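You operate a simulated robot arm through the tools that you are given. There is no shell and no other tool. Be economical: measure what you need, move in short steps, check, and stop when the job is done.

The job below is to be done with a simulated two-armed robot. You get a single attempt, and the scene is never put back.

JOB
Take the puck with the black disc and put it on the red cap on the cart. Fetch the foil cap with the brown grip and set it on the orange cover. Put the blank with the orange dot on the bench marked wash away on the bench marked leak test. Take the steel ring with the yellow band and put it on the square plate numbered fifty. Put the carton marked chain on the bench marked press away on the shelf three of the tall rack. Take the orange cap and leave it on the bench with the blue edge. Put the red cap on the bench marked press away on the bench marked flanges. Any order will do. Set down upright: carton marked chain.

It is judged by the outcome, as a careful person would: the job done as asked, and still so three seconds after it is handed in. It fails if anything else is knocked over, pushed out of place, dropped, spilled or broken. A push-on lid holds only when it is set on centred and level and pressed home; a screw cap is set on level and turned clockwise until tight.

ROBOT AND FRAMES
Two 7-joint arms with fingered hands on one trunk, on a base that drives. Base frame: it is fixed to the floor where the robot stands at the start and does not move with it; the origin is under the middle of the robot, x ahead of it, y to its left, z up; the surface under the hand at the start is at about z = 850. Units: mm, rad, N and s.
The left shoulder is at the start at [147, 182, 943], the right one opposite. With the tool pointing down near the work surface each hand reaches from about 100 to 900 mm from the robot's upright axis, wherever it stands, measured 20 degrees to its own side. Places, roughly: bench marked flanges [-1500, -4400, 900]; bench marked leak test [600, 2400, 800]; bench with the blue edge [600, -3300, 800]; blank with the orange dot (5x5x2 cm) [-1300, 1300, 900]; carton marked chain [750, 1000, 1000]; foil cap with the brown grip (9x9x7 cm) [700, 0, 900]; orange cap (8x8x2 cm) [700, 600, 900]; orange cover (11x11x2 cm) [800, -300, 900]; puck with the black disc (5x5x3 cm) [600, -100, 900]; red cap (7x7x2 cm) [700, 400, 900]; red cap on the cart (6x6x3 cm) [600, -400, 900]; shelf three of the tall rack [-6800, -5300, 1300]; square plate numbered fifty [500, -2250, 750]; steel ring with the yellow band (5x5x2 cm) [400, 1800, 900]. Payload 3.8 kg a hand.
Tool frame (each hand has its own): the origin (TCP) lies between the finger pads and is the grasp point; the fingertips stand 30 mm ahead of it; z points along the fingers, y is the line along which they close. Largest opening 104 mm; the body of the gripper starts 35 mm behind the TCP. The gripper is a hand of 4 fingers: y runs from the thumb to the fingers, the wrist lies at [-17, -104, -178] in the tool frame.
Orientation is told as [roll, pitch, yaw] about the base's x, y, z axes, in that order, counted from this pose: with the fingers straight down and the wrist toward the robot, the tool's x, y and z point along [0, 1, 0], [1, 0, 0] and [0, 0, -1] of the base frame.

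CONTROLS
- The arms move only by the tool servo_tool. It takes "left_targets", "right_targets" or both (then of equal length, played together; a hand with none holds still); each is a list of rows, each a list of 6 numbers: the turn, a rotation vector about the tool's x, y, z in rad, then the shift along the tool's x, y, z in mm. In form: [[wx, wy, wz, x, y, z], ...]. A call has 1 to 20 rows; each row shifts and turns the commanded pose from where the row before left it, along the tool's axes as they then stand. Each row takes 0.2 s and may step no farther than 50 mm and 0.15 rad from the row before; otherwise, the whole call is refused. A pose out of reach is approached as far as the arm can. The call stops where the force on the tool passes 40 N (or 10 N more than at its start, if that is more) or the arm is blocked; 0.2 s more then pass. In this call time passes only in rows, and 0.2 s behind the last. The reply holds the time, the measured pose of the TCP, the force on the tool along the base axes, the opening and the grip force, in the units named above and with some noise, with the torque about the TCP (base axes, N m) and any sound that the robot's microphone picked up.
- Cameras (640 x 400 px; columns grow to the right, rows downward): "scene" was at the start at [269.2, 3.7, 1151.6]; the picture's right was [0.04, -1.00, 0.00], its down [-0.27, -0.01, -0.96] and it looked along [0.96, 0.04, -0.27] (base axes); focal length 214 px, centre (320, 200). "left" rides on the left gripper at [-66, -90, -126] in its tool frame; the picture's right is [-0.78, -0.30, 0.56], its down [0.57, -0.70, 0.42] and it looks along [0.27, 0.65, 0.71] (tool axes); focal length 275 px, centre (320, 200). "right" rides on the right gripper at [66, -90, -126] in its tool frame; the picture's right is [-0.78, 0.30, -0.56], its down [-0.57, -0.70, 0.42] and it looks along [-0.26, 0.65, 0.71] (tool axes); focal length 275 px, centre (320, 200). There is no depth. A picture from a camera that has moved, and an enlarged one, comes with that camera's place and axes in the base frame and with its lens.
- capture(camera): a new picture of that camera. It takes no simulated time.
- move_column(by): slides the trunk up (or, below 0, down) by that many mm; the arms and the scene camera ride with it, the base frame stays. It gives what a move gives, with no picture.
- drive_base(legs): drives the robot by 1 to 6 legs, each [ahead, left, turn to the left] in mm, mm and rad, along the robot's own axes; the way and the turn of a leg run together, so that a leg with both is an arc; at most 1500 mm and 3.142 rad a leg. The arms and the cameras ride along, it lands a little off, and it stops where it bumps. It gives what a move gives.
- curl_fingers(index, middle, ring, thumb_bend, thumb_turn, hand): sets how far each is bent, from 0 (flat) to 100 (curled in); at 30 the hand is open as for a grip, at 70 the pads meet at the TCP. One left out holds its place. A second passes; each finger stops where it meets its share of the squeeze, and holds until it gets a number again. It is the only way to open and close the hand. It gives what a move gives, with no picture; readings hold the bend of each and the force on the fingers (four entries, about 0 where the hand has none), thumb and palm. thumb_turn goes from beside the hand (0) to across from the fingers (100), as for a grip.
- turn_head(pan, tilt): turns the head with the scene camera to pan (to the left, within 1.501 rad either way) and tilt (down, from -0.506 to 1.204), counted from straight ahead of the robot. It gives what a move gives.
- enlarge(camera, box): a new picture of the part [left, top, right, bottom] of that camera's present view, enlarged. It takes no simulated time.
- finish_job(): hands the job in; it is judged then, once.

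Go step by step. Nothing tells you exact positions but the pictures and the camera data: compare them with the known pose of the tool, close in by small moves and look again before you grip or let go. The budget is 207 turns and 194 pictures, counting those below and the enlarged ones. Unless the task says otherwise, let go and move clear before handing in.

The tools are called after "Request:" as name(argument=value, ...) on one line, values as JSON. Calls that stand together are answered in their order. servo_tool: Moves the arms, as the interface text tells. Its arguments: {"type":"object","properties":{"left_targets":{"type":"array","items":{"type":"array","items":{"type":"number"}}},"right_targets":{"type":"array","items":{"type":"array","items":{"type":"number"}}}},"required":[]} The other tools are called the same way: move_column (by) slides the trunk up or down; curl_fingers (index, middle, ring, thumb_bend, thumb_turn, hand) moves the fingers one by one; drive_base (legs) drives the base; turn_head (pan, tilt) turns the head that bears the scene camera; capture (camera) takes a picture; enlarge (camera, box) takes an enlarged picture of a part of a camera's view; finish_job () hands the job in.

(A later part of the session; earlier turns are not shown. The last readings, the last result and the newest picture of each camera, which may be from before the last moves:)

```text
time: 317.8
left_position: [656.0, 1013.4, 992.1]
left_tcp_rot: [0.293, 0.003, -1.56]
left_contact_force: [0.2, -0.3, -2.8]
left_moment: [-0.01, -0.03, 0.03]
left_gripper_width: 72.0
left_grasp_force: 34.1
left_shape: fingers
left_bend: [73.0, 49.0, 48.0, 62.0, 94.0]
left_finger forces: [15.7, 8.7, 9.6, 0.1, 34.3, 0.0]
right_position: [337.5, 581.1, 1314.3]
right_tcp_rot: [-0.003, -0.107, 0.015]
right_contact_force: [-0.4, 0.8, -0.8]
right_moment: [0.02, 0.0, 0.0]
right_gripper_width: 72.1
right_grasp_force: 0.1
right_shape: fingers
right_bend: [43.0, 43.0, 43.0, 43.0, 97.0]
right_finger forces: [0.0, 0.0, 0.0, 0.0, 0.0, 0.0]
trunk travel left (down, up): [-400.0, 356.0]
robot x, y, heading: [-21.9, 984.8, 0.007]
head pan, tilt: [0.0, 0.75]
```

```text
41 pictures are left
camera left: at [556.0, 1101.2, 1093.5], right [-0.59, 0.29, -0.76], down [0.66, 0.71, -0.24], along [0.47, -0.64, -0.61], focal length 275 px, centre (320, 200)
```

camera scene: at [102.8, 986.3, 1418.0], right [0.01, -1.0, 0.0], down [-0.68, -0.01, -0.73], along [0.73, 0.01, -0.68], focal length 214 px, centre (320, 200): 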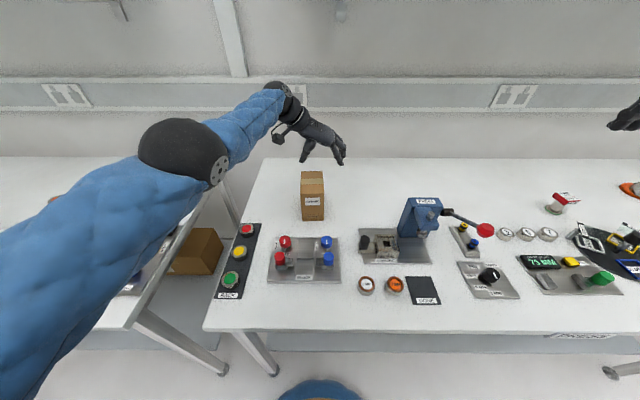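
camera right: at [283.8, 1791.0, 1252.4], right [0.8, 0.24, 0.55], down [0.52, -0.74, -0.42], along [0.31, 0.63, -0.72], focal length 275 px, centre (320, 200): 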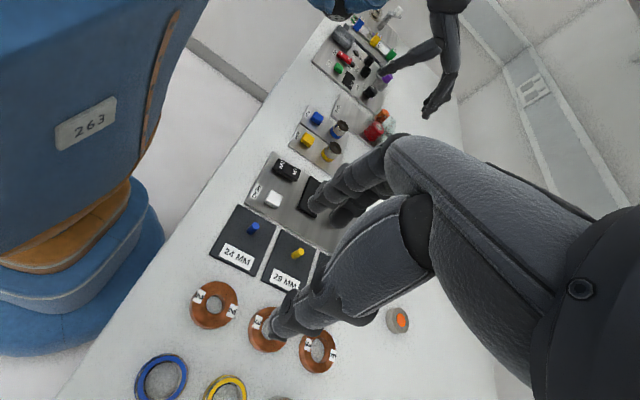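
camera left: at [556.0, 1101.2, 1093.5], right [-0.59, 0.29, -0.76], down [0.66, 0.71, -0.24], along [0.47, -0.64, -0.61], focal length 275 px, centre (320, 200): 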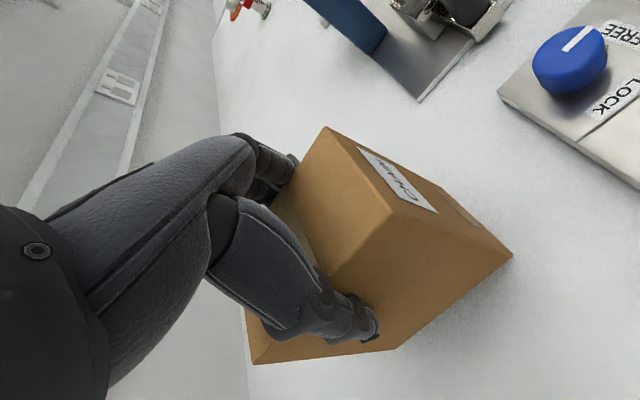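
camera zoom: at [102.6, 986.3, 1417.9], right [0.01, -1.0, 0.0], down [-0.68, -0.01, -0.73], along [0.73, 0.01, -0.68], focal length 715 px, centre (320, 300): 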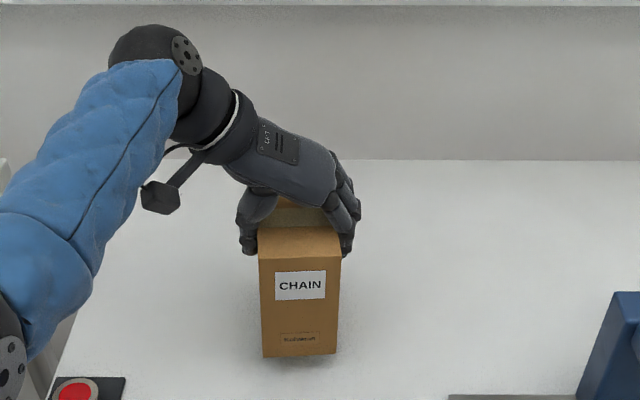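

The carton is held level and it's light. I'll lift and retract it, and bring the right hand in too, then back away.

Request:
servo_tool(left_targets=[[0, 0, 0, 10, 0, -32], [0, 0, 0, 10, 0, -32], [0, 0, 0, 10, 0, -32], [0, 0, 0, -38, -5, -12], [0, 0, 0, -38, -5, -12], [0, 0, 0, -38, -5, -12]])

Request:
drive_base(legs=[[-430, 0, 0], [0, 0, -1.5708]])

Request:
turn_head(pan=0.0, tilt=0.35)

Request:
capture(camera="scene")

```text
time: 319.2
left_position: [538.0, 1029.6, 1094.6]
left_tcp_rot: [0.296, 0.0, -1.559]
left_contact_force: [-0.2, 0.3, -2.6]
left_moment: [-0.01, 0.0, 0.03]
left_gripper_width: 72.0
left_grasp_force: 34.1
left_shape: fingers
left_bend: [73.0, 49.0, 48.0, 62.0, 94.0]
left_finger forces: [15.6, 8.6, 9.5, 0.0, 34.2, 0.1]
right_position: [336.7, 582.2, 1313.5]
right_tcp_rot: [-0.001, -0.106, 0.014]
right_contact_force: [0.0, 0.7, 0.1]
right_moment: [-0.03, -0.03, 0.02]
right_gripper_width: 72.1
right_grasp_force: 0.0
right_shape: fingers
right_bend: [43.0, 43.0, 43.0, 43.0, 97.0]
right_finger forces: [0.1, 0.0, 0.1, 0.1, 0.0, 0.1]
trunk travel left (down, up): [-400.0, 356.0]
robot x, y, heading: [-21.7, 984.5, 0.008]
head pan, tilt: [0.0, 0.75]
```

```text
time: 325.6
left_position: [-407.5, 420.8, 1093.9]
left_tcp_rot: [0.295, -0.003, -3.134]
left_contact_force: [-0.1, 0.1, -3.1]
left_moment: [0.01, 0.0, -0.04]
left_gripper_width: 71.9
left_grasp_force: 33.8
left_shape: fingers
left_bend: [73.0, 49.0, 49.0, 62.0, 94.0]
left_finger forces: [15.5, 8.5, 9.3, 0.1, 33.7, 0.0]
right_position: [-853.9, 624.4, 1314.2]
right_tcp_rot: [-0.003, -0.107, -1.558]
right_contact_force: [0.8, -0.3, -0.8]
right_moment: [0.01, 0.01, 0.02]
right_gripper_width: 72.4
right_grasp_force: 0.1
right_shape: fingers
right_bend: [43.0, 43.0, 43.0, 43.0, 97.0]
right_finger forces: [0.0, 0.0, 0.0, 0.0, 0.0, 0.0]
trunk travel left (down, up): [-400.0, 356.0]
robot x, y, heading: [-448.5, 978.3, -1.565]
head pan, tilt: [0.0, 0.75]
```

```text
time: 326.5
left_position: [-407.0, 420.6, 1094.7]
left_tcp_rot: [0.294, -0.001, -3.134]
left_contact_force: [0.2, -0.8, -2.8]
left_moment: [-0.02, 0.05, 0.01]
left_gripper_width: 72.2
left_grasp_force: 34.0
left_shape: fingers
left_bend: [73.0, 49.0, 49.0, 62.0, 94.0]
left_finger forces: [15.5, 8.4, 9.2, 0.0, 33.7, 0.0]
right_position: [-854.0, 623.5, 1313.8]
right_tcp_rot: [-0.003, -0.108, -1.558]
right_contact_force: [0.5, 0.1, -0.5]
right_moment: [-0.01, -0.04, -0.02]
right_gripper_width: 72.3
right_grasp_force: 0.0
right_shape: fingers
right_bend: [43.0, 43.0, 43.0, 43.0, 97.0]
right_finger forces: [0.0, 0.0, 0.1, 0.0, 0.1, 0.0]
trunk travel left (down, up): [-400.0, 356.0]
robot x, y, heading: [-449.2, 981.4, -1.568]
head pan, tilt: [0.0, 0.351]
```

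```text
40 pictures are left
camera scene: at [-448.2, 847.0, 1453.5], right [-1.0, -0.01, 0.0], down [0.0, 0.34, -0.94], along [0.01, -0.94, -0.34], focal length 214 px, centre (320, 200)
```

scene: 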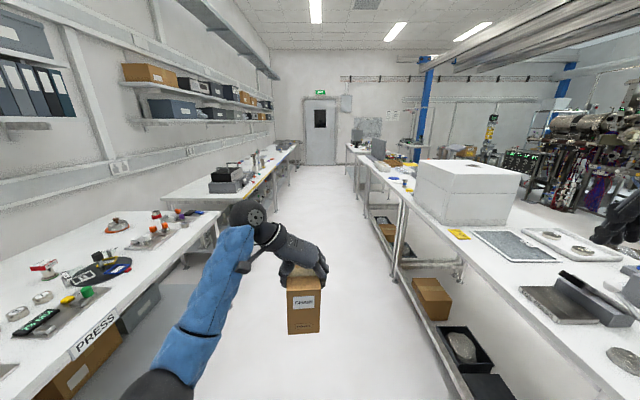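

The carton is secure. I'll tuck the right hand in and drive down the corridor.

Request:
servo_tool(right_targets=[[0, 0, 0, 35, 0, 0], [0, 0, 0, 35, 0, 0], [0, 0, 0, 35, 0, 0], [0, 0, 0, 35, 0, 0]])

Request:
drive_base(legs=[[1450, 0, 0], [1450, 0, 0], [1450, 0, 0]])

```text
time: 327.5
left_position: [-407.4, 420.0, 1093.6]
left_tcp_rot: [0.298, -0.003, -3.135]
left_contact_force: [1.3, -0.1, -3.6]
left_moment: [-0.02, 0.0, -0.03]
left_gripper_width: 72.1
left_grasp_force: 33.6
left_shape: fingers
left_bend: [73.0, 49.0, 49.0, 62.0, 94.0]
left_finger forces: [15.6, 8.6, 9.2, 0.0, 33.7, 0.1]
right_position: [-711.9, 624.8, 1313.8]
right_tcp_rot: [-0.004, -0.106, -1.561]
right_contact_force: [-0.2, -0.1, -0.1]
right_moment: [0.04, 0.0, 0.02]
right_gripper_width: 72.2
right_grasp_force: 0.1
right_shape: fingers
right_bend: [43.0, 43.0, 43.0, 43.0, 97.0]
right_finger forces: [0.0, 0.0, 0.1, 0.0, 0.0, 0.1]
trunk travel left (down, up): [-400.0, 356.0]
robot x, y, heading: [-448.0, 979.6, -1.567]
head pan, tilt: [0.0, 0.351]
```

```text
time: 348.2
left_position: [-512.4, -3895.6, 1095.1]
left_tcp_rot: [0.296, -0.001, 3.113]
left_contact_force: [-1.1, 0.5, -3.6]
left_moment: [-0.04, 0.02, 0.01]
left_gripper_width: 72.1
left_grasp_force: 33.6
left_shape: fingers
left_bend: [73.0, 49.0, 49.0, 62.0, 94.0]
left_finger forces: [15.4, 8.5, 9.1, 0.1, 33.5, 0.1]
right_position: [-811.0, -3679.3, 1314.2]
right_tcp_rot: [-0.003, -0.106, -1.597]
right_contact_force: [0.5, -0.1, -0.6]
right_moment: [-0.01, 0.04, 0.01]
right_gripper_width: 72.4
right_grasp_force: 0.1
right_shape: fingers
right_bend: [43.0, 43.0, 43.0, 43.0, 97.0]
right_finger forces: [0.1, 0.0, 0.0, 0.0, 0.0, 0.0]
trunk travel left (down, up): [-400.0, 356.0]
robot x, y, heading: [-536.1, -3337.1, -1.602]
head pan, tilt: [0.0, 0.351]
```

Request:
drive_base(legs=[[1450, 0, 0.03]])

Request:
turn_head(pan=-0.9, tilt=0.35)

Request:
capture(camera="scene")

```text
time: 355.5
left_position: [-514.7, -5366.6, 1094.5]
left_tcp_rot: [0.297, -0.001, -3.135]
left_contact_force: [-0.1, -0.6, -4.0]
left_moment: [-0.01, 0.03, 0.0]
left_gripper_width: 71.9
left_grasp_force: 33.3
left_shape: fingers
left_bend: [73.0, 49.0, 49.0, 62.0, 94.0]
left_finger forces: [15.5, 8.6, 9.2, 0.0, 33.5, 0.1]
right_position: [-818.0, -5161.3, 1314.3]
right_tcp_rot: [-0.001, -0.106, -1.56]
right_contact_force: [-0.1, 0.3, 0.4]
right_moment: [-0.01, 0.01, 0.05]
right_gripper_width: 72.3
right_grasp_force: 0.1
right_shape: fingers
right_bend: [43.0, 43.0, 43.0, 43.0, 97.0]
right_finger forces: [0.0, 0.2, 0.0, 0.0, 0.0, 0.0]
trunk travel left (down, up): [-400.0, 356.0]
robot x, y, heading: [-557.2, -4805.1, -1.565]
head pan, tilt: [0.0, 0.351]
```

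```text
time: 356.7
left_position: [-513.7, -5366.5, 1094.0]
left_tcp_rot: [0.299, -0.002, -3.134]
left_contact_force: [-0.7, 0.3, -3.5]
left_moment: [-0.01, 0.04, 0.01]
left_gripper_width: 71.9
left_grasp_force: 33.3
left_shape: fingers
left_bend: [73.0, 49.0, 49.0, 62.0, 94.0]
left_finger forces: [15.5, 8.5, 9.1, 0.0, 33.5, 0.0]
right_position: [-818.4, -5161.4, 1315.1]
right_tcp_rot: [-0.003, -0.106, -1.562]
right_contact_force: [-0.1, -0.3, 0.0]
right_moment: [-0.01, 0.02, 0.03]
right_gripper_width: 72.1
right_grasp_force: 0.1
right_shape: fingers
right_bend: [43.0, 43.0, 43.0, 43.0, 97.0]
right_finger forces: [0.0, 0.1, 0.1, 0.0, 0.0, 0.0]
trunk travel left (down, up): [-400.0, 356.0]
robot x, y, heading: [-554.7, -4806.4, -1.566]
head pan, tilt: [-0.901, 0.351]
```

```text
39 pictures are left
camera scene: at [-626.0, -4904.9, 1453.6], right [-0.63, 0.78, 0.0], down [0.27, 0.22, -0.94], along [-0.73, -0.59, -0.34], focal length 214 px, centre (320, 200)
```

scene: 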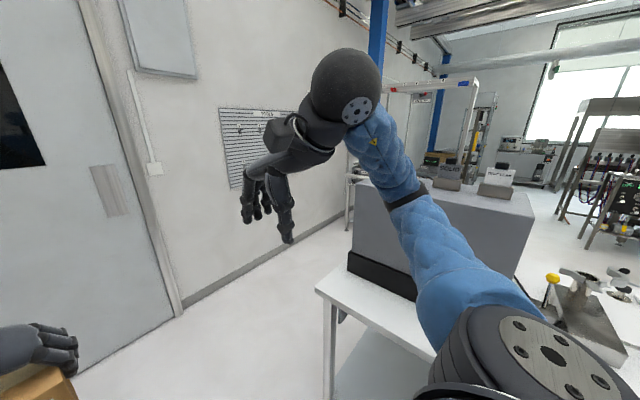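

There's a wide passage between the bench end (y≈-5300) and the wall (y≈-6680). I'll drive into it and turn to face −x.

Request:
drive_base(legs=[[1050, 0, 0], [0, 0, -1.5708]])

Request:
turn_head(pan=0, tilt=0.25)

Request:
capture(camera="scene")

```text
time: 365.9
left_position: [-1098.0, -5901.0, 1094.2]
left_tcp_rot: [0.297, 0.0, 1.59]
left_contact_force: [0.3, -0.1, -4.5]
left_moment: [0.01, -0.01, 0.02]
left_gripper_width: 71.8
left_grasp_force: 33.2
left_shape: fingers
left_bend: [73.0, 49.0, 49.0, 62.0, 94.0]
left_finger forces: [15.3, 8.4, 9.2, 0.0, 33.1, 0.0]
right_position: [-897.3, -5591.7, 1313.8]
right_tcp_rot: [-0.001, -0.105, -3.118]
right_contact_force: [-0.9, -1.0, -0.3]
right_moment: [-0.01, -0.02, 0.02]
right_gripper_width: 72.3
right_grasp_force: 0.1
right_shape: fingers
right_bend: [43.0, 43.0, 43.0, 43.0, 97.0]
right_finger forces: [0.0, 0.0, 0.1, 0.0, 0.0, 0.1]
trunk travel left (down, up): [-400.0, 356.0]
robot x, y, heading: [-536.9, -5850.2, -3.124]
head pan, tilt: [-0.901, 0.351]
```

```text
time: 367.1
left_position: [-1098.1, -5900.1, 1095.2]
left_tcp_rot: [0.297, 0.0, 1.59]
left_contact_force: [0.2, 1.1, -3.2]
left_moment: [0.01, 0.0, 0.01]
left_gripper_width: 72.1
left_grasp_force: 32.8
left_shape: fingers
left_bend: [73.0, 49.0, 49.0, 62.0, 94.0]
left_finger forces: [15.3, 8.4, 9.1, 0.0, 33.2, 0.1]
right_position: [-897.2, -5591.7, 1314.2]
right_tcp_rot: [-0.004, -0.106, -3.117]
right_contact_force: [0.5, 0.5, 0.7]
right_moment: [-0.02, 0.0, 0.02]
right_gripper_width: 72.3
right_grasp_force: 0.0
right_shape: fingers
right_bend: [43.0, 43.0, 43.0, 43.0, 97.0]
right_finger forces: [0.1, 0.0, 0.1, 0.1, 0.0, 0.0]
trunk travel left (down, up): [-400.0, 356.0]
robot x, y, heading: [-537.1, -5856.2, -3.125]
head pan, tilt: [0.0, 0.25]
```

```text
38 pictures are left
camera scene: at [-672.0, -5853.1, 1463.0], right [-0.02, 1.0, 0.0], down [0.25, 0.0, -0.97], along [-0.97, -0.02, -0.25], focal length 214 px, centre (320, 200)
```

scene: 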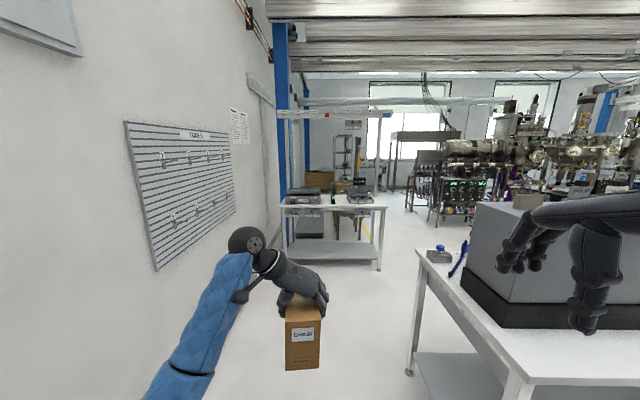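

The tall rack is visible beyond a table at x≈-3000. I'll pass the bench end, sidestep right to y≈-4900 and look again.

Request:
drive_base(legs=[[1450, 0, -0.01], [200, 0, 0], [0, -950, 0]])

Request:
turn_head(pan=0, tilt=0.2)

Request:
capture(camera="scene")

```text
time: 380.2
left_position: [-2783.2, -4964.3, 1093.8]
left_tcp_rot: [0.296, 0.001, 1.591]
left_contact_force: [-0.7, -0.4, -4.5]
left_moment: [0.01, 0.0, 0.01]
left_gripper_width: 72.0
left_grasp_force: 33.3
left_shape: fingers
left_bend: [73.0, 49.0, 49.0, 62.0, 94.0]
left_finger forces: [15.4, 8.4, 9.1, 0.0, 33.0, 0.0]
right_position: [-2582.5, -4656.8, 1313.1]
right_tcp_rot: [-0.003, -0.106, -3.119]
right_contact_force: [-0.1, 0.1, -0.3]
right_moment: [-0.01, -0.03, 0.02]
right_gripper_width: 72.1
right_grasp_force: 0.0
right_shape: fingers
right_bend: [43.0, 43.0, 43.0, 43.0, 97.0]
right_finger forces: [0.0, 0.1, 0.0, 0.1, 0.0, 0.0]
trunk travel left (down, up): [-400.0, 356.0]
robot x, y, heading: [-2221.7, -4915.3, -3.125]
head pan, tilt: [0.0, 0.25]
```

```text
time: 380.8
left_position: [-2782.4, -4965.2, 1094.8]
left_tcp_rot: [0.297, 0.001, 1.589]
left_contact_force: [0.3, 0.6, -2.6]
left_moment: [0.03, -0.04, 0.01]
left_gripper_width: 72.0
left_grasp_force: 32.4
left_shape: fingers
left_bend: [73.0, 49.0, 49.0, 62.0, 94.0]
left_finger forces: [15.3, 8.5, 8.9, 0.0, 33.0, 0.0]
right_position: [-2582.5, -4657.8, 1314.2]
right_tcp_rot: [-0.003, -0.106, -3.118]
right_contact_force: [0.4, 0.1, -0.2]
right_moment: [0.0, 0.0, 0.03]
right_gripper_width: 72.3
right_grasp_force: 0.0
right_shape: fingers
right_bend: [43.0, 43.0, 43.0, 43.0, 97.0]
right_finger forces: [0.0, 0.0, 0.1, 0.0, 0.0, 0.0]
trunk travel left (down, up): [-400.0, 356.0]
robot x, y, heading: [-2218.7, -4917.1, -3.12]
head pan, tilt: [0.0, 0.201]
```

```text
37 pictures are left
camera scene: at [-2356.2, -4918.2, 1467.5], right [-0.02, 1.0, 0.0], down [0.2, 0.0, -0.98], along [-0.98, -0.02, -0.2], focal length 214 px, centre (320, 200)
```

scene: 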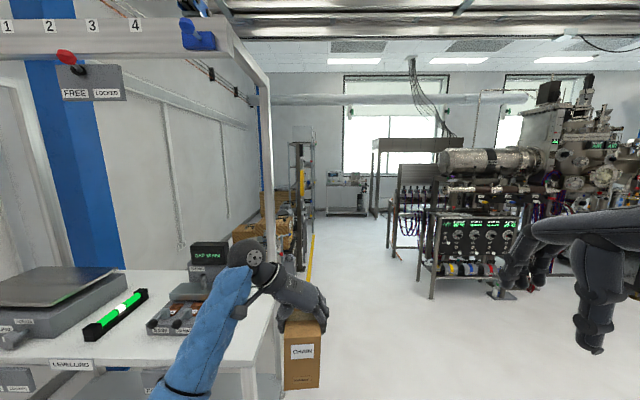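

The left elbow would pass close to the levelling table, so I'll sidestep further right and then advance towards the rack.

Request:
drive_base(legs=[[0, -400, -0.02], [1400, 0, 0], [1200, 0, 0]])

Request:
turn_head(pan=0.4, tilt=0.15)

Request:
capture(camera="scene")

```text
time: 395.7
left_position: [-5421.8, -4544.8, 1094.8]
left_tcp_rot: [0.298, 0.0, 1.57]
left_contact_force: [0.2, 0.0, -3.4]
left_moment: [0.0, -0.01, -0.01]
left_gripper_width: 71.6
left_grasp_force: 32.7
left_shape: fingers
left_bend: [73.0, 49.0, 49.0, 62.0, 94.0]
left_finger forces: [15.4, 8.5, 9.0, 0.0, 32.9, 0.1]
right_position: [-5214.6, -4242.6, 1315.2]
right_tcp_rot: [-0.001, -0.106, -3.138]
right_contact_force: [0.1, -0.3, -0.4]
right_moment: [-0.03, -0.02, 0.0]
right_gripper_width: 72.4
right_grasp_force: 0.0
right_shape: fingers
right_bend: [43.0, 43.0, 43.0, 43.0, 97.0]
right_finger forces: [0.0, 0.1, 0.0, 0.0, 0.1, 0.0]
trunk travel left (down, up): [-400.0, 356.0]
robot x, y, heading: [-4859.2, -4507.6, 3.139]
head pan, tilt: [0.0, 0.201]
```

```text
time: 396.6
left_position: [-5422.0, -4545.6, 1094.3]
left_tcp_rot: [0.297, 0.0, 1.57]
left_contact_force: [-0.7, -0.1, -3.5]
left_moment: [-0.03, 0.0, 0.02]
left_gripper_width: 72.2
left_grasp_force: 32.9
left_shape: fingers
left_bend: [73.0, 49.0, 49.0, 62.0, 94.0]
left_finger forces: [15.3, 8.5, 9.0, 0.0, 32.8, 0.1]
right_position: [-5215.9, -4240.9, 1314.5]
right_tcp_rot: [0.0, -0.108, -3.14]
right_contact_force: [-0.3, 0.6, 0.4]
right_moment: [-0.01, 0.03, 0.03]
right_gripper_width: 72.3
right_grasp_force: 0.0
right_shape: fingers
right_bend: [43.0, 43.0, 43.0, 43.0, 97.0]
right_finger forces: [0.0, 0.0, 0.1, 0.0, 0.0, 0.0]
trunk travel left (down, up): [-400.0, 356.0]
robot x, y, heading: [-4862.6, -4509.4, 3.141]
head pan, tilt: [0.4, 0.15]
```

```text
36 pictures are left
camera scene: at [-4986.8, -4543.5, 1472.3], right [-0.39, 0.92, 0.0], down [0.14, 0.06, -0.99], along [-0.91, -0.38, -0.15], focal length 214 px, centre (320, 200)
```

scene: 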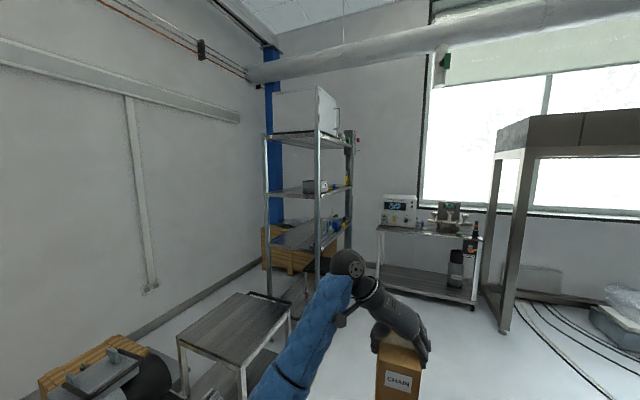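

The rack's long face looks towards +y (x from about −6950 to −6220, face y≈−5086), and shelf three is at z≈1300. I'll go in front of it, keeping some distance, and turn to face it.

Request:
drive_base(legs=[[0, -280, 0], [1450, 0, 0], [300, 0, 0], [0, 0, 1.5708]])

Request:
turn_head(pan=0.0, tilt=0.1)

Request:
capture(camera="scene")

```text
time: 401.1
left_position: [-5727.2, -4092.2, 1100.2]
left_tcp_rot: [0.307, -0.001, 1.35]
left_contact_force: [0.5, 0.3, -3.2]
left_moment: [-0.02, -0.01, 0.02]
left_gripper_width: 72.0
left_grasp_force: 32.5
left_shape: fingers
left_bend: [73.0, 49.0, 49.0, 62.0, 94.0]
left_finger forces: [15.3, 8.4, 9.0, 0.0, 32.9, 0.1]
right_position: [-5454.8, -3838.6, 1327.9]
right_tcp_rot: [0.002, -0.147, 2.917]
right_contact_force: [0.8, -1.0, -0.7]
right_moment: [0.01, 0.0, 0.02]
right_gripper_width: 71.9
right_grasp_force: 0.2
right_shape: fingers
right_bend: [43.0, 43.0, 43.0, 43.0, 97.0]
right_finger forces: [0.0, 0.0, 0.0, 0.1, 0.0, 0.0]
trunk travel left (down, up): [-400.0, 356.0]
robot x, y, heading: [-5183.3, -4169.6, 2.918]
head pan, tilt: [0.4, 0.15]
stopped in leg 2: the robot was blocked; the commanded pose is now the measured one
```

```text
time: 402.0
left_position: [-5725.8, -4092.9, 1103.0]
left_tcp_rot: [0.309, -0.002, 1.353]
left_contact_force: [0.0, -0.7, -3.8]
left_moment: [0.03, 0.0, -0.01]
left_gripper_width: 72.0
left_grasp_force: 32.4
left_shape: fingers
left_bend: [73.0, 49.0, 49.0, 62.0, 94.0]
left_finger forces: [15.2, 8.3, 9.0, 0.0, 32.8, 0.0]
right_position: [-5453.7, -3839.8, 1327.5]
right_tcp_rot: [0.006, -0.146, 2.918]
right_contact_force: [-1.0, 0.1, 0.7]
right_moment: [0.03, 0.02, 0.01]
right_gripper_width: 72.2
right_grasp_force: 0.0
right_shape: fingers
right_bend: [43.0, 43.0, 43.0, 43.0, 97.0]
right_finger forces: [0.0, 0.1, 0.1, 0.1, 0.0, 0.1]
trunk travel left (down, up): [-400.0, 356.0]
robot x, y, heading: [-5182.1, -4172.7, 2.922]
head pan, tilt: [0.0, 0.099]
```

```text
35 pictures are left
camera scene: at [-5292.4, -4150.6, 1479.0], right [0.22, 0.98, 0.0], down [0.08, -0.02, -1.0], along [-0.97, 0.22, -0.08], focal length 214 px, centre (320, 200)
```

scene: 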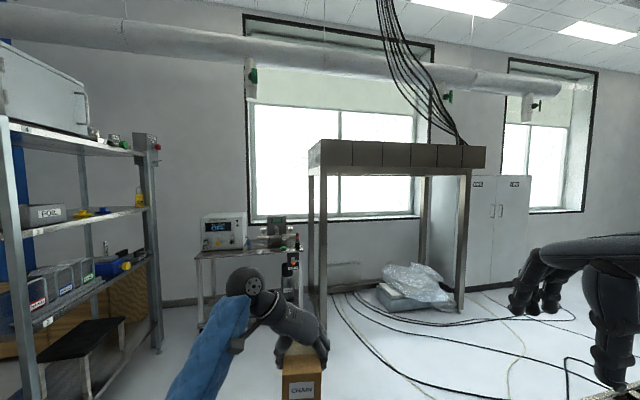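

I've bumped into something on the right. I'll look there before moving.

Request:
turn_head(pan=-1.3, tilt=0.6)

Request:
capture(camera="scene")

```text
time: 403.5
left_position: [-5725.7, -4093.5, 1103.5]
left_tcp_rot: [0.309, -0.002, 1.353]
left_contact_force: [0.5, -0.9, -3.2]
left_moment: [0.0, 0.01, 0.0]
left_gripper_width: 72.1
left_grasp_force: 33.1
left_shape: fingers
left_bend: [73.0, 49.0, 49.0, 62.0, 94.0]
left_finger forces: [15.2, 8.5, 9.0, 0.0, 32.8, 0.1]
right_position: [-5454.2, -3838.9, 1328.3]
right_tcp_rot: [0.004, -0.145, 2.917]
right_contact_force: [0.6, 0.0, 0.0]
right_moment: [0.02, 0.01, 0.0]
right_gripper_width: 71.9
right_grasp_force: 0.1
right_shape: fingers
right_bend: [43.0, 43.0, 43.0, 43.0, 97.0]
right_finger forces: [0.0, 0.0, 0.0, 0.0, 0.0, 0.0]
trunk travel left (down, up): [-400.0, 356.0]
robot x, y, heading: [-5190.5, -4168.7, 2.928]
head pan, tilt: [-1.3, 0.6]
```

```text
34 pictures are left
camera scene: at [-5207.9, -4081.9, 1431.9], right [1.0, 0.05, -0.01], down [0.02, -0.56, -0.83], along [-0.05, 0.83, -0.56], focal length 214 px, centre (320, 200)
```

scene: 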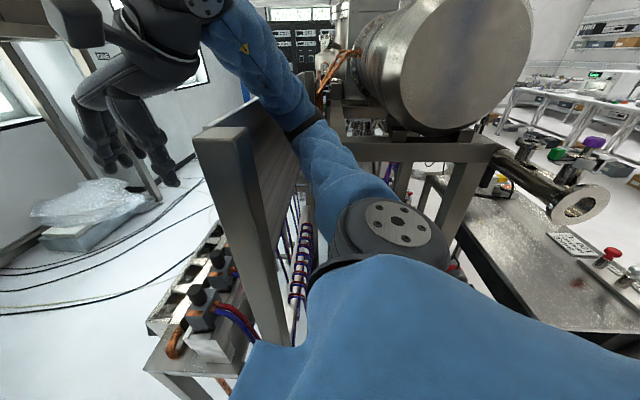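

The right forearm met a post of the machine frame. I'll back out along my own path, then move left, away from the machine.

Request:
drive_base(legs=[[-220, 0, 0], [0, 330, 0], [0, 0, 0.21]])

Request:
capture(camera="scene")

```text
time: 404.1
left_position: [-5729.1, -4091.4, 1098.2]
left_tcp_rot: [0.303, -0.001, 1.348]
left_contact_force: [0.5, 0.3, -3.3]
left_moment: [-0.02, 0.01, 0.03]
left_gripper_width: 71.8
left_grasp_force: 32.8
left_shape: fingers
left_bend: [73.0, 49.0, 49.0, 62.0, 94.0]
left_finger forces: [15.4, 8.4, 9.0, 0.1, 32.7, 0.0]
right_position: [-5455.2, -3835.7, 1327.5]
right_tcp_rot: [0.005, -0.153, 2.91]
right_contact_force: [-0.3, 0.1, 0.4]
right_moment: [-0.02, -0.02, -0.02]
right_gripper_width: 72.1
right_grasp_force: 0.0
right_shape: fingers
right_bend: [43.0, 43.0, 43.0, 43.0, 97.0]
right_finger forces: [0.0, 0.1, 0.0, 0.0, 0.0, 0.0]
trunk travel left (down, up): [-400.0, 356.0]
robot x, y, heading: [-5180.3, -4170.0, 2.915]
head pan, tilt: [-1.3, 0.6]
stopped in leg 1: the robot was blocked; the commanded pose is now the measured one
```

```text
33 pictures are left
camera scene: at [-5213.0, -4081.6, 1431.5], right [1.0, 0.05, -0.01], down [0.02, -0.56, -0.83], along [-0.04, 0.83, -0.56], focal length 214 px, centre (320, 200)
```

scene: 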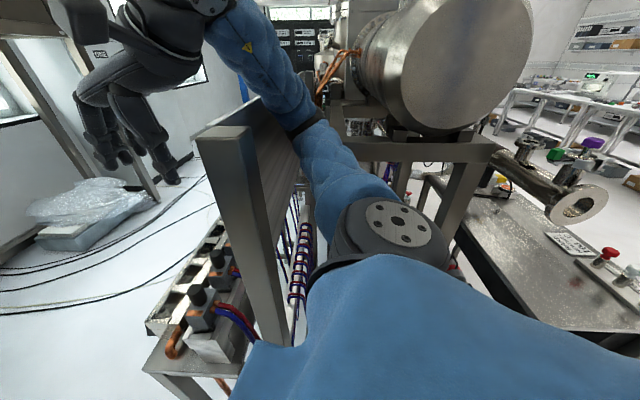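

Blocked backwards too. I'll try sliding straight away from the machine (−y), as the arm should slip out of the gap that way.

Request:
drive_base(legs=[[-10, 60, 0]])

Request:
capture(camera="scene")

```text
time: 405.1
left_position: [-5729.0, -4146.9, 1100.5]
left_tcp_rot: [0.305, 0.007, 1.35]
left_contact_force: [-0.3, 0.5, -3.4]
left_moment: [0.02, 0.01, -0.05]
left_gripper_width: 72.0
left_grasp_force: 32.3
left_shape: fingers
left_bend: [73.0, 49.0, 49.0, 62.0, 94.0]
left_finger forces: [15.3, 8.3, 9.0, 0.1, 32.7, 0.1]
right_position: [-5455.0, -3888.2, 1326.2]
right_tcp_rot: [0.012, -0.148, 2.907]
right_contact_force: [0.1, 0.1, 0.4]
right_moment: [0.03, 0.03, -0.01]
right_gripper_width: 72.1
right_grasp_force: 0.0
right_shape: fingers
right_bend: [43.0, 43.0, 43.0, 43.0, 97.0]
right_finger forces: [0.1, 0.0, 0.0, 0.0, 0.0, 0.1]
trunk travel left (down, up): [-400.0, 356.0]
robot x, y, heading: [-5188.9, -4234.1, 2.917]
head pan, tilt: [-1.3, 0.6]
```

```text
32 pictures are left
camera scene: at [-5211.6, -4133.7, 1430.9], right [1.0, 0.05, -0.01], down [0.02, -0.57, -0.82], along [-0.05, 0.82, -0.57], focal length 214 px, centre (320, 200)
```

scene: 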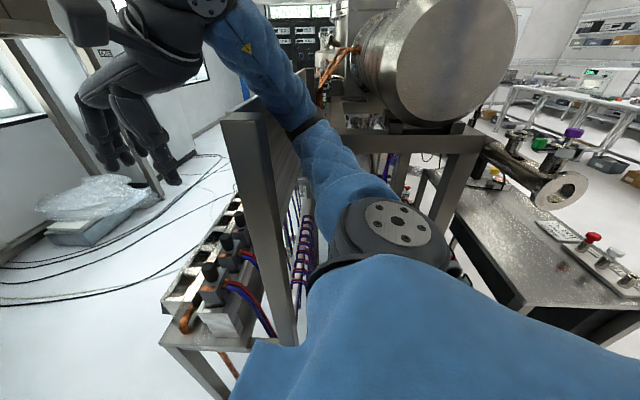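

It slides out. To make sure the forearm clears the post top, I'll raise the trunk 250 mm first (needed for the shelf anyway), then continue.

Request:
move_column(by=250)

Request:
drive_base(legs=[[-20, 280, 0], [0, 0, 0.21]])

Request:
turn_head(pan=-1.0, tilt=0.6)

Request:
capture(camera="scene")

```text
time: 407.7
left_position: [-5741.3, -4148.8, 1342.8]
left_tcp_rot: [0.294, 0.001, 1.349]
left_contact_force: [0.0, 1.0, -4.2]
left_moment: [-0.02, 0.0, 0.01]
left_gripper_width: 71.9
left_grasp_force: 32.8
left_shape: fingers
left_bend: [73.0, 49.0, 49.0, 62.0, 94.0]
left_finger forces: [15.1, 8.4, 9.0, 0.0, 32.6, 0.1]
right_position: [-5471.2, -3890.2, 1572.3]
right_tcp_rot: [0.007, -0.136, 2.909]
right_contact_force: [-0.7, -0.1, -0.1]
right_moment: [0.01, -0.01, -0.02]
right_gripper_width: 72.2
right_grasp_force: 0.0
right_shape: fingers
right_bend: [43.0, 43.0, 43.0, 43.0, 97.0]
right_finger forces: [0.0, 0.0, 0.0, 0.1, 0.0, 0.1]
trunk travel left (down, up): [-650.0, 106.0]
robot x, y, heading: [-5187.9, -4237.1, 2.92]
head pan, tilt: [-1.3, 0.6]
```

```text
time: 410.4
left_position: [-5789.4, -4545.5, 1342.6]
left_tcp_rot: [0.291, 0.0, 1.56]
left_contact_force: [-0.1, -1.0, -3.4]
left_moment: [0.0, -0.02, 0.0]
left_gripper_width: 71.9
left_grasp_force: 32.9
left_shape: fingers
left_bend: [73.0, 49.0, 49.0, 62.0, 94.0]
left_finger forces: [15.3, 8.3, 8.9, 0.0, 32.5, 0.0]
right_position: [-5578.6, -4236.0, 1573.0]
right_tcp_rot: [0.005, -0.136, 3.12]
right_contact_force: [-0.2, 0.0, -1.0]
right_moment: [0.05, 0.02, -0.02]
right_gripper_width: 71.5
right_grasp_force: 0.0
right_shape: fingers
right_bend: [43.0, 43.0, 43.0, 43.0, 97.0]
right_finger forces: [0.0, 0.0, 0.0, 0.0, 0.1, 0.1]
trunk travel left (down, up): [-650.0, 106.0]
robot x, y, heading: [-5225.6, -4509.1, 3.133]
head pan, tilt: [-1.3, 0.6]
```

```text
time: 411.2
left_position: [-5789.8, -4544.1, 1342.8]
left_tcp_rot: [0.293, 0.0, 1.561]
left_contact_force: [0.6, -0.3, -4.1]
left_moment: [0.03, 0.04, -0.01]
left_gripper_width: 71.5
left_grasp_force: 32.5
left_shape: fingers
left_bend: [73.0, 49.0, 49.0, 62.0, 94.0]
left_finger forces: [15.2, 8.3, 8.9, 0.1, 32.6, 0.1]
right_position: [-5579.0, -4236.9, 1573.6]
right_tcp_rot: [0.008, -0.136, 3.119]
right_contact_force: [-0.2, -1.0, -0.3]
right_moment: [0.0, 0.01, 0.02]
right_gripper_width: 71.9
right_grasp_force: 0.1
right_shape: fingers
right_bend: [43.0, 43.0, 43.0, 43.0, 97.0]
right_finger forces: [0.1, 0.0, 0.1, 0.0, 0.0, 0.0]
trunk travel left (down, up): [-650.0, 106.0]
robot x, y, heading: [-5227.1, -4514.5, 3.136]
head pan, tilt: [-1.0, 0.6]
```

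```text
31 pictures are left
camera scene: at [-5285.5, -4436.7, 1681.8], right [0.85, 0.53, 0.0], down [0.3, -0.48, -0.82], along [-0.44, 0.7, -0.57], focal length 214 px, centre (320, 200)
```

scene: 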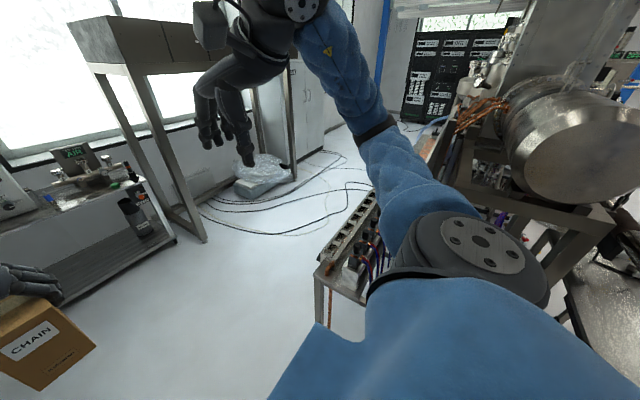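

Free, and the machine looks undisturbed. I'll advance to x≈−6630 at this distance, sidestep a little, and turn to face the rack.

Request:
drive_base(legs=[[1380, 0, 0], [0, -230, 0], [0, 0, 1.5708]])

Request:
turn_head(pan=0.0, tilt=0.3)

Request:
capture(camera="scene")

```text
time: 423.2
left_position: [-6570.0, -4833.0, 1342.7]
left_tcp_rot: [0.294, -0.001, 3.13]
left_contact_force: [-0.1, 0.0, -3.8]
left_moment: [-0.01, 0.01, -0.01]
left_gripper_width: 72.0
left_grasp_force: 31.6
left_shape: fingers
left_bend: [73.0, 49.0, 49.0, 62.0, 94.0]
left_finger forces: [15.0, 8.3, 8.8, 0.0, 32.0, 0.0]
right_position: [-6878.3, -4619.8, 1572.6]
right_tcp_rot: [0.006, -0.137, -1.597]
right_contact_force: [0.0, -0.7, 0.5]
right_moment: [0.02, 0.02, 0.04]
right_gripper_width: 72.3
right_grasp_force: 0.1
right_shape: fingers
right_bend: [43.0, 43.0, 43.0, 43.0, 97.0]
right_finger forces: [0.0, 0.0, 0.0, 0.1, 0.0, 0.0]
trunk travel left (down, up): [-650.0, 106.0]
robot x, y, heading: [-6603.1, -4271.5, -1.581]
head pan, tilt: [-1.0, 0.6]
```

```text
time: 424.5
left_position: [-6569.7, -4832.5, 1341.7]
left_tcp_rot: [0.294, -0.001, 3.129]
left_contact_force: [1.1, 0.0, -3.6]
left_moment: [0.01, 0.04, 0.02]
left_gripper_width: 71.8
left_grasp_force: 32.2
left_shape: fingers
left_bend: [73.0, 49.0, 49.0, 62.0, 94.0]
left_finger forces: [15.0, 8.2, 8.8, 0.0, 32.0, 0.0]
right_position: [-6878.1, -4620.4, 1572.4]
right_tcp_rot: [0.006, -0.135, -1.598]
right_contact_force: [0.1, 0.3, 0.5]
right_moment: [-0.02, 0.01, 0.01]
right_gripper_width: 71.8
right_grasp_force: 0.1
right_shape: fingers
right_bend: [43.0, 43.0, 43.0, 43.0, 97.0]
right_finger forces: [0.0, 0.0, 0.1, 0.0, 0.1, 0.1]
trunk travel left (down, up): [-650.0, 106.0]
robot x, y, heading: [-6600.1, -4270.4, -1.587]
head pan, tilt: [0.0, 0.3]
```

```text
30 pictures are left
camera scene: at [-6602.0, -4374.6, 1709.2], right [-1.0, 0.01, 0.0], down [0.0, 0.3, -0.96], along [-0.01, -0.95, -0.3], focal length 214 px, centre (320, 200)
```

scene: 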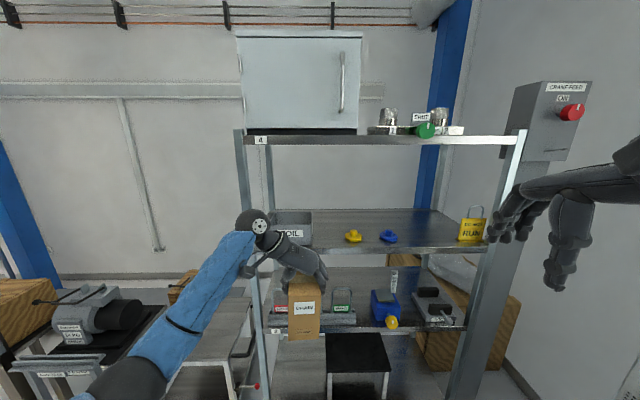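

Shelf labels 4 and 2 are visible above and below, so the middle shelf (front edge y≈−5086, z≈1295) is shelf three. There's a wide free gap around x≈−7060, between the blue peg and the padlock. I'll tuck in the right hand, sidestep, and raise the trunk.

Request:
servo_tool(right_targets=[[0, 0, 0, 20, -25, 25], [0, 0, 0, 20, -25, 25], [0, 0, 0, 20, -25, 25], [0, 0, 0, 20, -25, 25]])

Request:
drive_base(legs=[[0, -490, 0.016]])

Request:
move_column(by=92)

Request:
turn_head(pan=0.0, tilt=0.4)

Request:
capture(camera="scene")

```text
time: 425.5
left_position: [-6569.4, -4830.8, 1342.3]
left_tcp_rot: [0.293, 0.0, 3.129]
left_contact_force: [-0.1, -0.2, -4.4]
left_moment: [-0.02, 0.01, 0.01]
left_gripper_width: 71.9
left_grasp_force: 32.1
left_shape: fingers
left_bend: [73.0, 49.0, 49.0, 62.0, 94.0]
left_finger forces: [15.0, 8.1, 8.7, 0.0, 32.0, 0.0]
right_position: [-6785.7, -4586.2, 1513.0]
right_tcp_rot: [0.006, -0.136, -1.597]
right_contact_force: [0.4, 0.6, 0.2]
right_moment: [-0.02, -0.02, 0.01]
right_gripper_width: 71.9
right_grasp_force: 0.1
right_shape: fingers
right_bend: [43.0, 43.0, 43.0, 43.0, 97.0]
right_finger forces: [0.1, 0.0, 0.1, 0.1, 0.1, 0.0]
right hand out of reach, approached as far as the arm can: row 2, 3, 4
trunk travel left (down, up): [-650.0, 106.0]
robot x, y, heading: [-6599.6, -4270.5, -1.583]
head pan, tilt: [0.0, 0.3]
```

```text
time: 428.4
left_position: [-7054.0, -4828.6, 1342.2]
left_tcp_rot: [0.293, -0.001, -3.139]
left_contact_force: [-1.0, -0.7, -3.9]
left_moment: [0.0, 0.0, -0.02]
left_gripper_width: 72.0
left_grasp_force: 31.7
left_shape: fingers
left_bend: [73.0, 49.0, 49.0, 62.0, 94.0]
left_finger forces: [15.0, 8.2, 8.8, 0.0, 32.0, 0.0]
right_position: [-7274.4, -4586.9, 1512.0]
right_tcp_rot: [0.004, -0.134, -1.584]
right_contact_force: [0.1, 0.3, -0.2]
right_moment: [0.04, -0.01, -0.03]
right_gripper_width: 72.0
right_grasp_force: 0.0
right_shape: fingers
right_bend: [43.0, 43.0, 43.0, 43.0, 97.0]
right_finger forces: [0.0, 0.0, 0.0, 0.0, 0.0, 0.0]
trunk travel left (down, up): [-650.0, 106.0]
robot x, y, heading: [-7090.4, -4268.0, -1.569]
head pan, tilt: [0.0, 0.3]
```

```text
time: 429.7
left_position: [-7055.0, -4827.4, 1434.2]
left_tcp_rot: [0.292, 0.002, -3.141]
left_contact_force: [0.4, -0.3, -3.6]
left_moment: [0.0, -0.01, -0.02]
left_gripper_width: 71.9
left_grasp_force: 32.5
left_shape: fingers
left_bend: [73.0, 49.0, 49.0, 62.0, 94.0]
left_finger forces: [15.0, 8.2, 8.8, 0.0, 32.0, 0.0]
right_position: [-7274.8, -4587.7, 1603.3]
right_tcp_rot: [0.004, -0.134, -1.583]
right_contact_force: [0.4, 0.6, 0.1]
right_moment: [0.01, 0.01, 0.02]
right_gripper_width: 72.1
right_grasp_force: 0.1
right_shape: fingers
right_bend: [43.0, 43.0, 43.0, 43.0, 97.0]
right_finger forces: [0.0, 0.0, 0.1, 0.0, 0.0, 0.0]
trunk travel left (down, up): [-742.0, 14.0]
robot x, y, heading: [-7094.6, -4267.8, -1.564]
head pan, tilt: [0.0, 0.3]
```

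```text
time: 430.4
left_position: [-7055.2, -4827.9, 1434.5]
left_tcp_rot: [0.294, 0.003, -3.141]
left_contact_force: [-0.3, 0.6, -2.5]
left_moment: [-0.02, -0.01, 0.03]
left_gripper_width: 72.0
left_grasp_force: 32.2
left_shape: fingers
left_bend: [73.0, 49.0, 49.0, 62.0, 94.0]
left_finger forces: [15.0, 8.2, 8.8, 0.0, 32.0, 0.0]
right_position: [-7274.2, -4587.1, 1603.9]
right_tcp_rot: [0.007, -0.135, -1.584]
right_contact_force: [0.9, -0.1, 0.0]
right_moment: [0.02, 0.01, 0.01]
right_gripper_width: 71.9
right_grasp_force: 0.0
right_shape: fingers
right_bend: [43.0, 43.0, 43.0, 43.0, 97.0]
right_finger forces: [0.1, 0.1, 0.1, 0.0, 0.0, 0.0]
trunk travel left (down, up): [-742.0, 14.0]
robot x, y, heading: [-7097.8, -4264.8, -1.568]
head pan, tilt: [0.0, 0.4]
```

```text
29 pictures are left
camera scene: at [-7092.8, -4370.0, 1791.9], right [-1.0, 0.0, 0.0], down [0.0, 0.39, -0.92], along [0.0, -0.92, -0.39], focal length 214 px, centre (320, 200)
```

scene: 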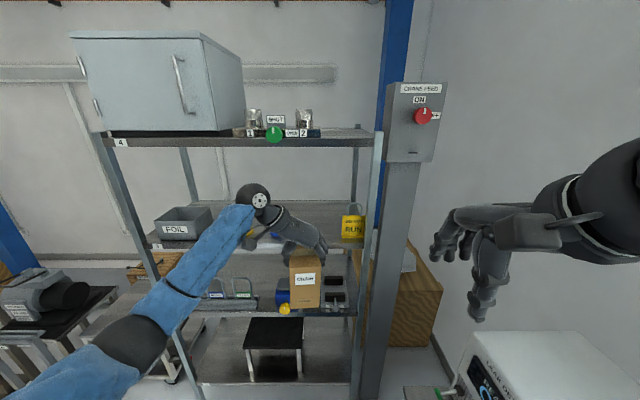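

I'll zoom to fix the shelf-three edge height and the free gap precisely.

Request:
enlarge(camera="scene", box=[140, 190, 400, 320])

Request:
capture(camera="left")

```text
2.46 times, centred on (270, 255) of scene
camera zoom: at [-7092.8, -4370.0, 1791.9], right [-1.0, 0.0, 0.0], down [0.0, 0.39, -0.92], along [0.0, -0.92, -0.39], focal length 528 px, centre (443, 65)
```

zoom: 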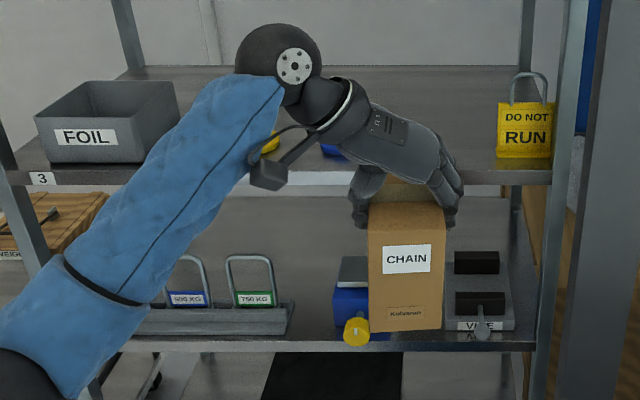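

```text
27 pictures are left
camera left: at [-6964.8, -4729.3, 1536.1], right [0.3, 0.58, -0.76], down [0.7, -0.67, -0.24], along [-0.65, -0.46, -0.61], focal length 275 px, centre (320, 200)
```

left: 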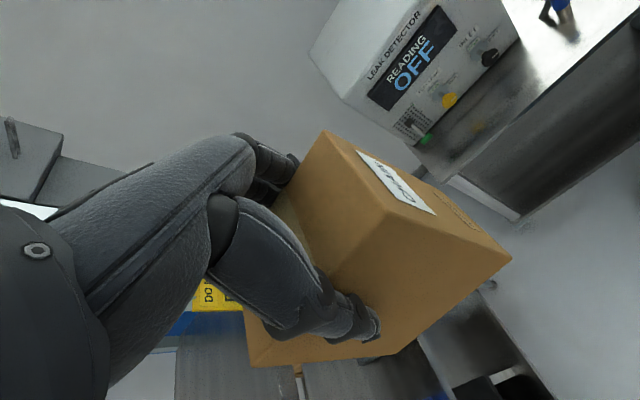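

The "3" label confirms the shelf (top z≈1306, next shelf's underside ≈1679). I'll lift the carton slightly, lower the right hand, and drive forward 290 mm.

Request:
servo_tool(left_targets=[[0, 0, 0, 4, 0, -13], [0, 0, 0, 0, 0, 0], [0, 0, 0, 0, 0, 0], [0, 0, 0, 0, 0, 0]], right_targets=[[0, 0, 0, 5, 0, 40], [0, 0, 0, 5, 0, 40], [0, 0, 0, 5, 0, 40], [0, 0, 0, 5, 0, 30]])

Request:
drive_base(legs=[[250, 0, 0]])

Request:
capture(camera="scene")

Request:
capture(camera="left")

```text
time: 431.4
left_position: [-7054.0, -4828.4, 1445.8]
left_tcp_rot: [0.293, 0.0, -3.14]
left_contact_force: [-0.9, -0.3, -3.9]
left_moment: [0.0, -0.01, -0.01]
left_gripper_width: 71.7
left_grasp_force: 32.2
left_shape: fingers
left_bend: [73.0, 49.0, 49.0, 62.0, 94.0]
left_finger forces: [14.9, 8.2, 8.7, 0.0, 31.8, 0.0]
right_position: [-7243.4, -4646.3, 1475.6]
right_tcp_rot: [0.005, -0.135, -1.583]
right_contact_force: [0.9, -0.1, -0.2]
right_moment: [0.01, -0.02, 0.02]
right_gripper_width: 71.9
right_grasp_force: 0.1
right_shape: fingers
right_bend: [43.0, 43.0, 43.0, 43.0, 97.0]
right_finger forces: [0.0, 0.0, 0.1, 0.0, 0.1, 0.0]
right hand out of reach, approached as far as the arm can: row 1, 2, 3, 4
trunk travel left (down, up): [-742.0, 14.0]
robot x, y, heading: [-7094.7, -4265.5, -1.571]
head pan, tilt: [0.0, 0.4]
```

```text
time: 433.2
left_position: [-7048.4, -5082.7, 1449.2]
left_tcp_rot: [0.293, -0.003, -3.133]
left_contact_force: [0.3, -0.5, -3.7]
left_moment: [0.01, 0.02, 0.01]
left_gripper_width: 72.0
left_grasp_force: 32.3
left_shape: fingers
left_bend: [73.0, 49.0, 49.0, 62.0, 94.0]
left_finger forces: [14.9, 8.0, 8.6, 0.0, 31.9, 0.0]
right_position: [-7239.0, -4899.3, 1475.1]
right_tcp_rot: [0.005, -0.135, -1.576]
right_contact_force: [0.3, -0.3, 0.1]
right_moment: [0.05, 0.02, 0.01]
right_gripper_width: 72.3
right_grasp_force: 0.0
right_shape: fingers
right_bend: [43.0, 43.0, 43.0, 43.0, 97.0]
right_finger forces: [0.0, 0.0, 0.0, 0.1, 0.0, 0.0]
trunk travel left (down, up): [-742.0, 14.0]
robot x, y, heading: [-7094.4, -4522.8, -1.562]
head pan, tilt: [0.0, 0.4]
```

```text
26 pictures are left
camera scene: at [-7090.5, -4623.1, 1792.0], right [-1.0, -0.01, 0.0], down [0.0, 0.39, -0.92], along [0.01, -0.92, -0.39], focal length 214 px, centre (320, 200)
```

scene: 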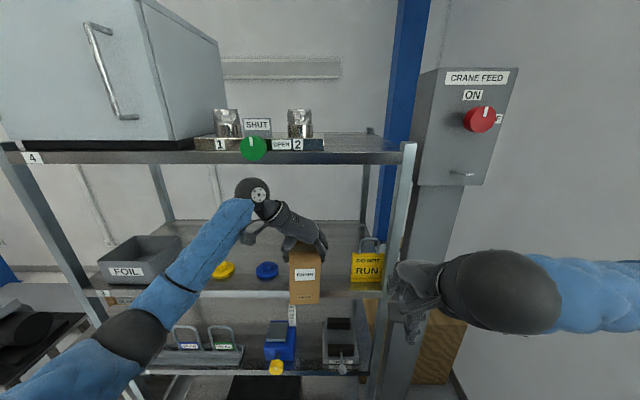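

```text
25 pictures are left
camera left: at [-6959.4, -4981.6, 1549.3], right [0.29, 0.58, -0.76], down [0.71, -0.66, -0.24], along [-0.64, -0.47, -0.61], focal length 275 px, centre (320, 200)
```

left: 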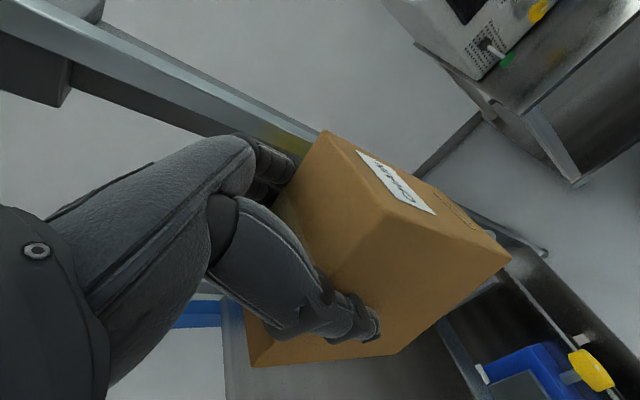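

The carton is lined up with the gap. The right hand is near the rack post, so I'll reach in with the left arm only, 95 mm further.

Request:
servo_tool(left_targets=[[0, 0, 0, 30, 0, 9], [0, 0, 0, 30, 0, 9], [0, 0, 0, 31, 0, 9]])

Request:
capture(camera="left")

Request:
enlarge(camera="scene", box=[180, 140, 420, 320])

```text
time: 434.0
left_position: [-7048.6, -5179.0, 1447.7]
left_tcp_rot: [0.292, 0.002, -3.134]
left_contact_force: [-0.7, 0.7, -3.2]
left_moment: [0.01, -0.01, 0.03]
left_gripper_width: 71.8
left_grasp_force: 31.4
left_shape: fingers
left_bend: [73.0, 50.0, 49.0, 62.0, 94.0]
left_finger forces: [14.9, 8.3, 8.8, 0.0, 31.8, 0.1]
right_position: [-7239.9, -4901.9, 1474.3]
right_tcp_rot: [0.007, -0.132, -1.574]
right_contact_force: [-0.1, -0.8, 0.3]
right_moment: [-0.04, -0.01, 0.02]
right_gripper_width: 71.8
right_grasp_force: 0.0
right_shape: fingers
right_bend: [43.0, 43.0, 43.0, 43.0, 97.0]
right_finger forces: [0.0, 0.0, 0.0, 0.0, 0.0, 0.0]
trunk travel left (down, up): [-742.0, 14.0]
robot x, y, heading: [-7092.3, -4521.3, -1.567]
head pan, tilt: [0.0, 0.4]
```

```text
24 pictures are left
camera left: at [-6960.2, -5078.6, 1548.3], right [0.29, 0.58, -0.76], down [0.71, -0.67, -0.24], along [-0.64, -0.46, -0.61], focal length 275 px, centre (320, 200)
```

left: 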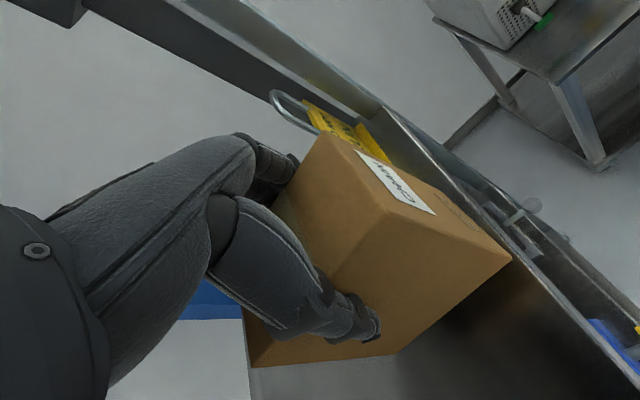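

```text
2.22 times, centred on (300, 230) of scene
camera zoom: at [-7091.7, -4625.7, 1791.8], right [-1.0, -0.01, 0.0], down [0.0, 0.39, -0.92], along [0.01, -0.92, -0.39], focal length 477 px, centre (364, 133)
```

zoom: 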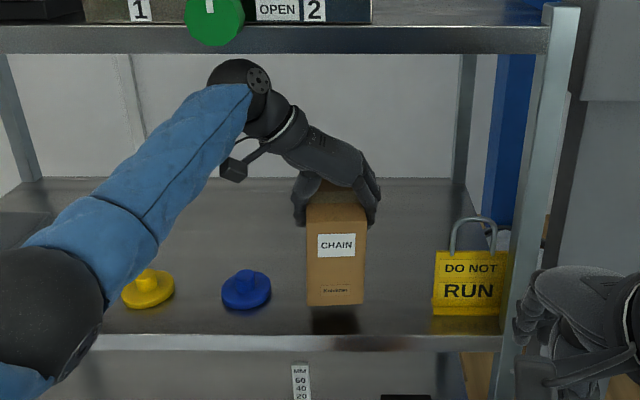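

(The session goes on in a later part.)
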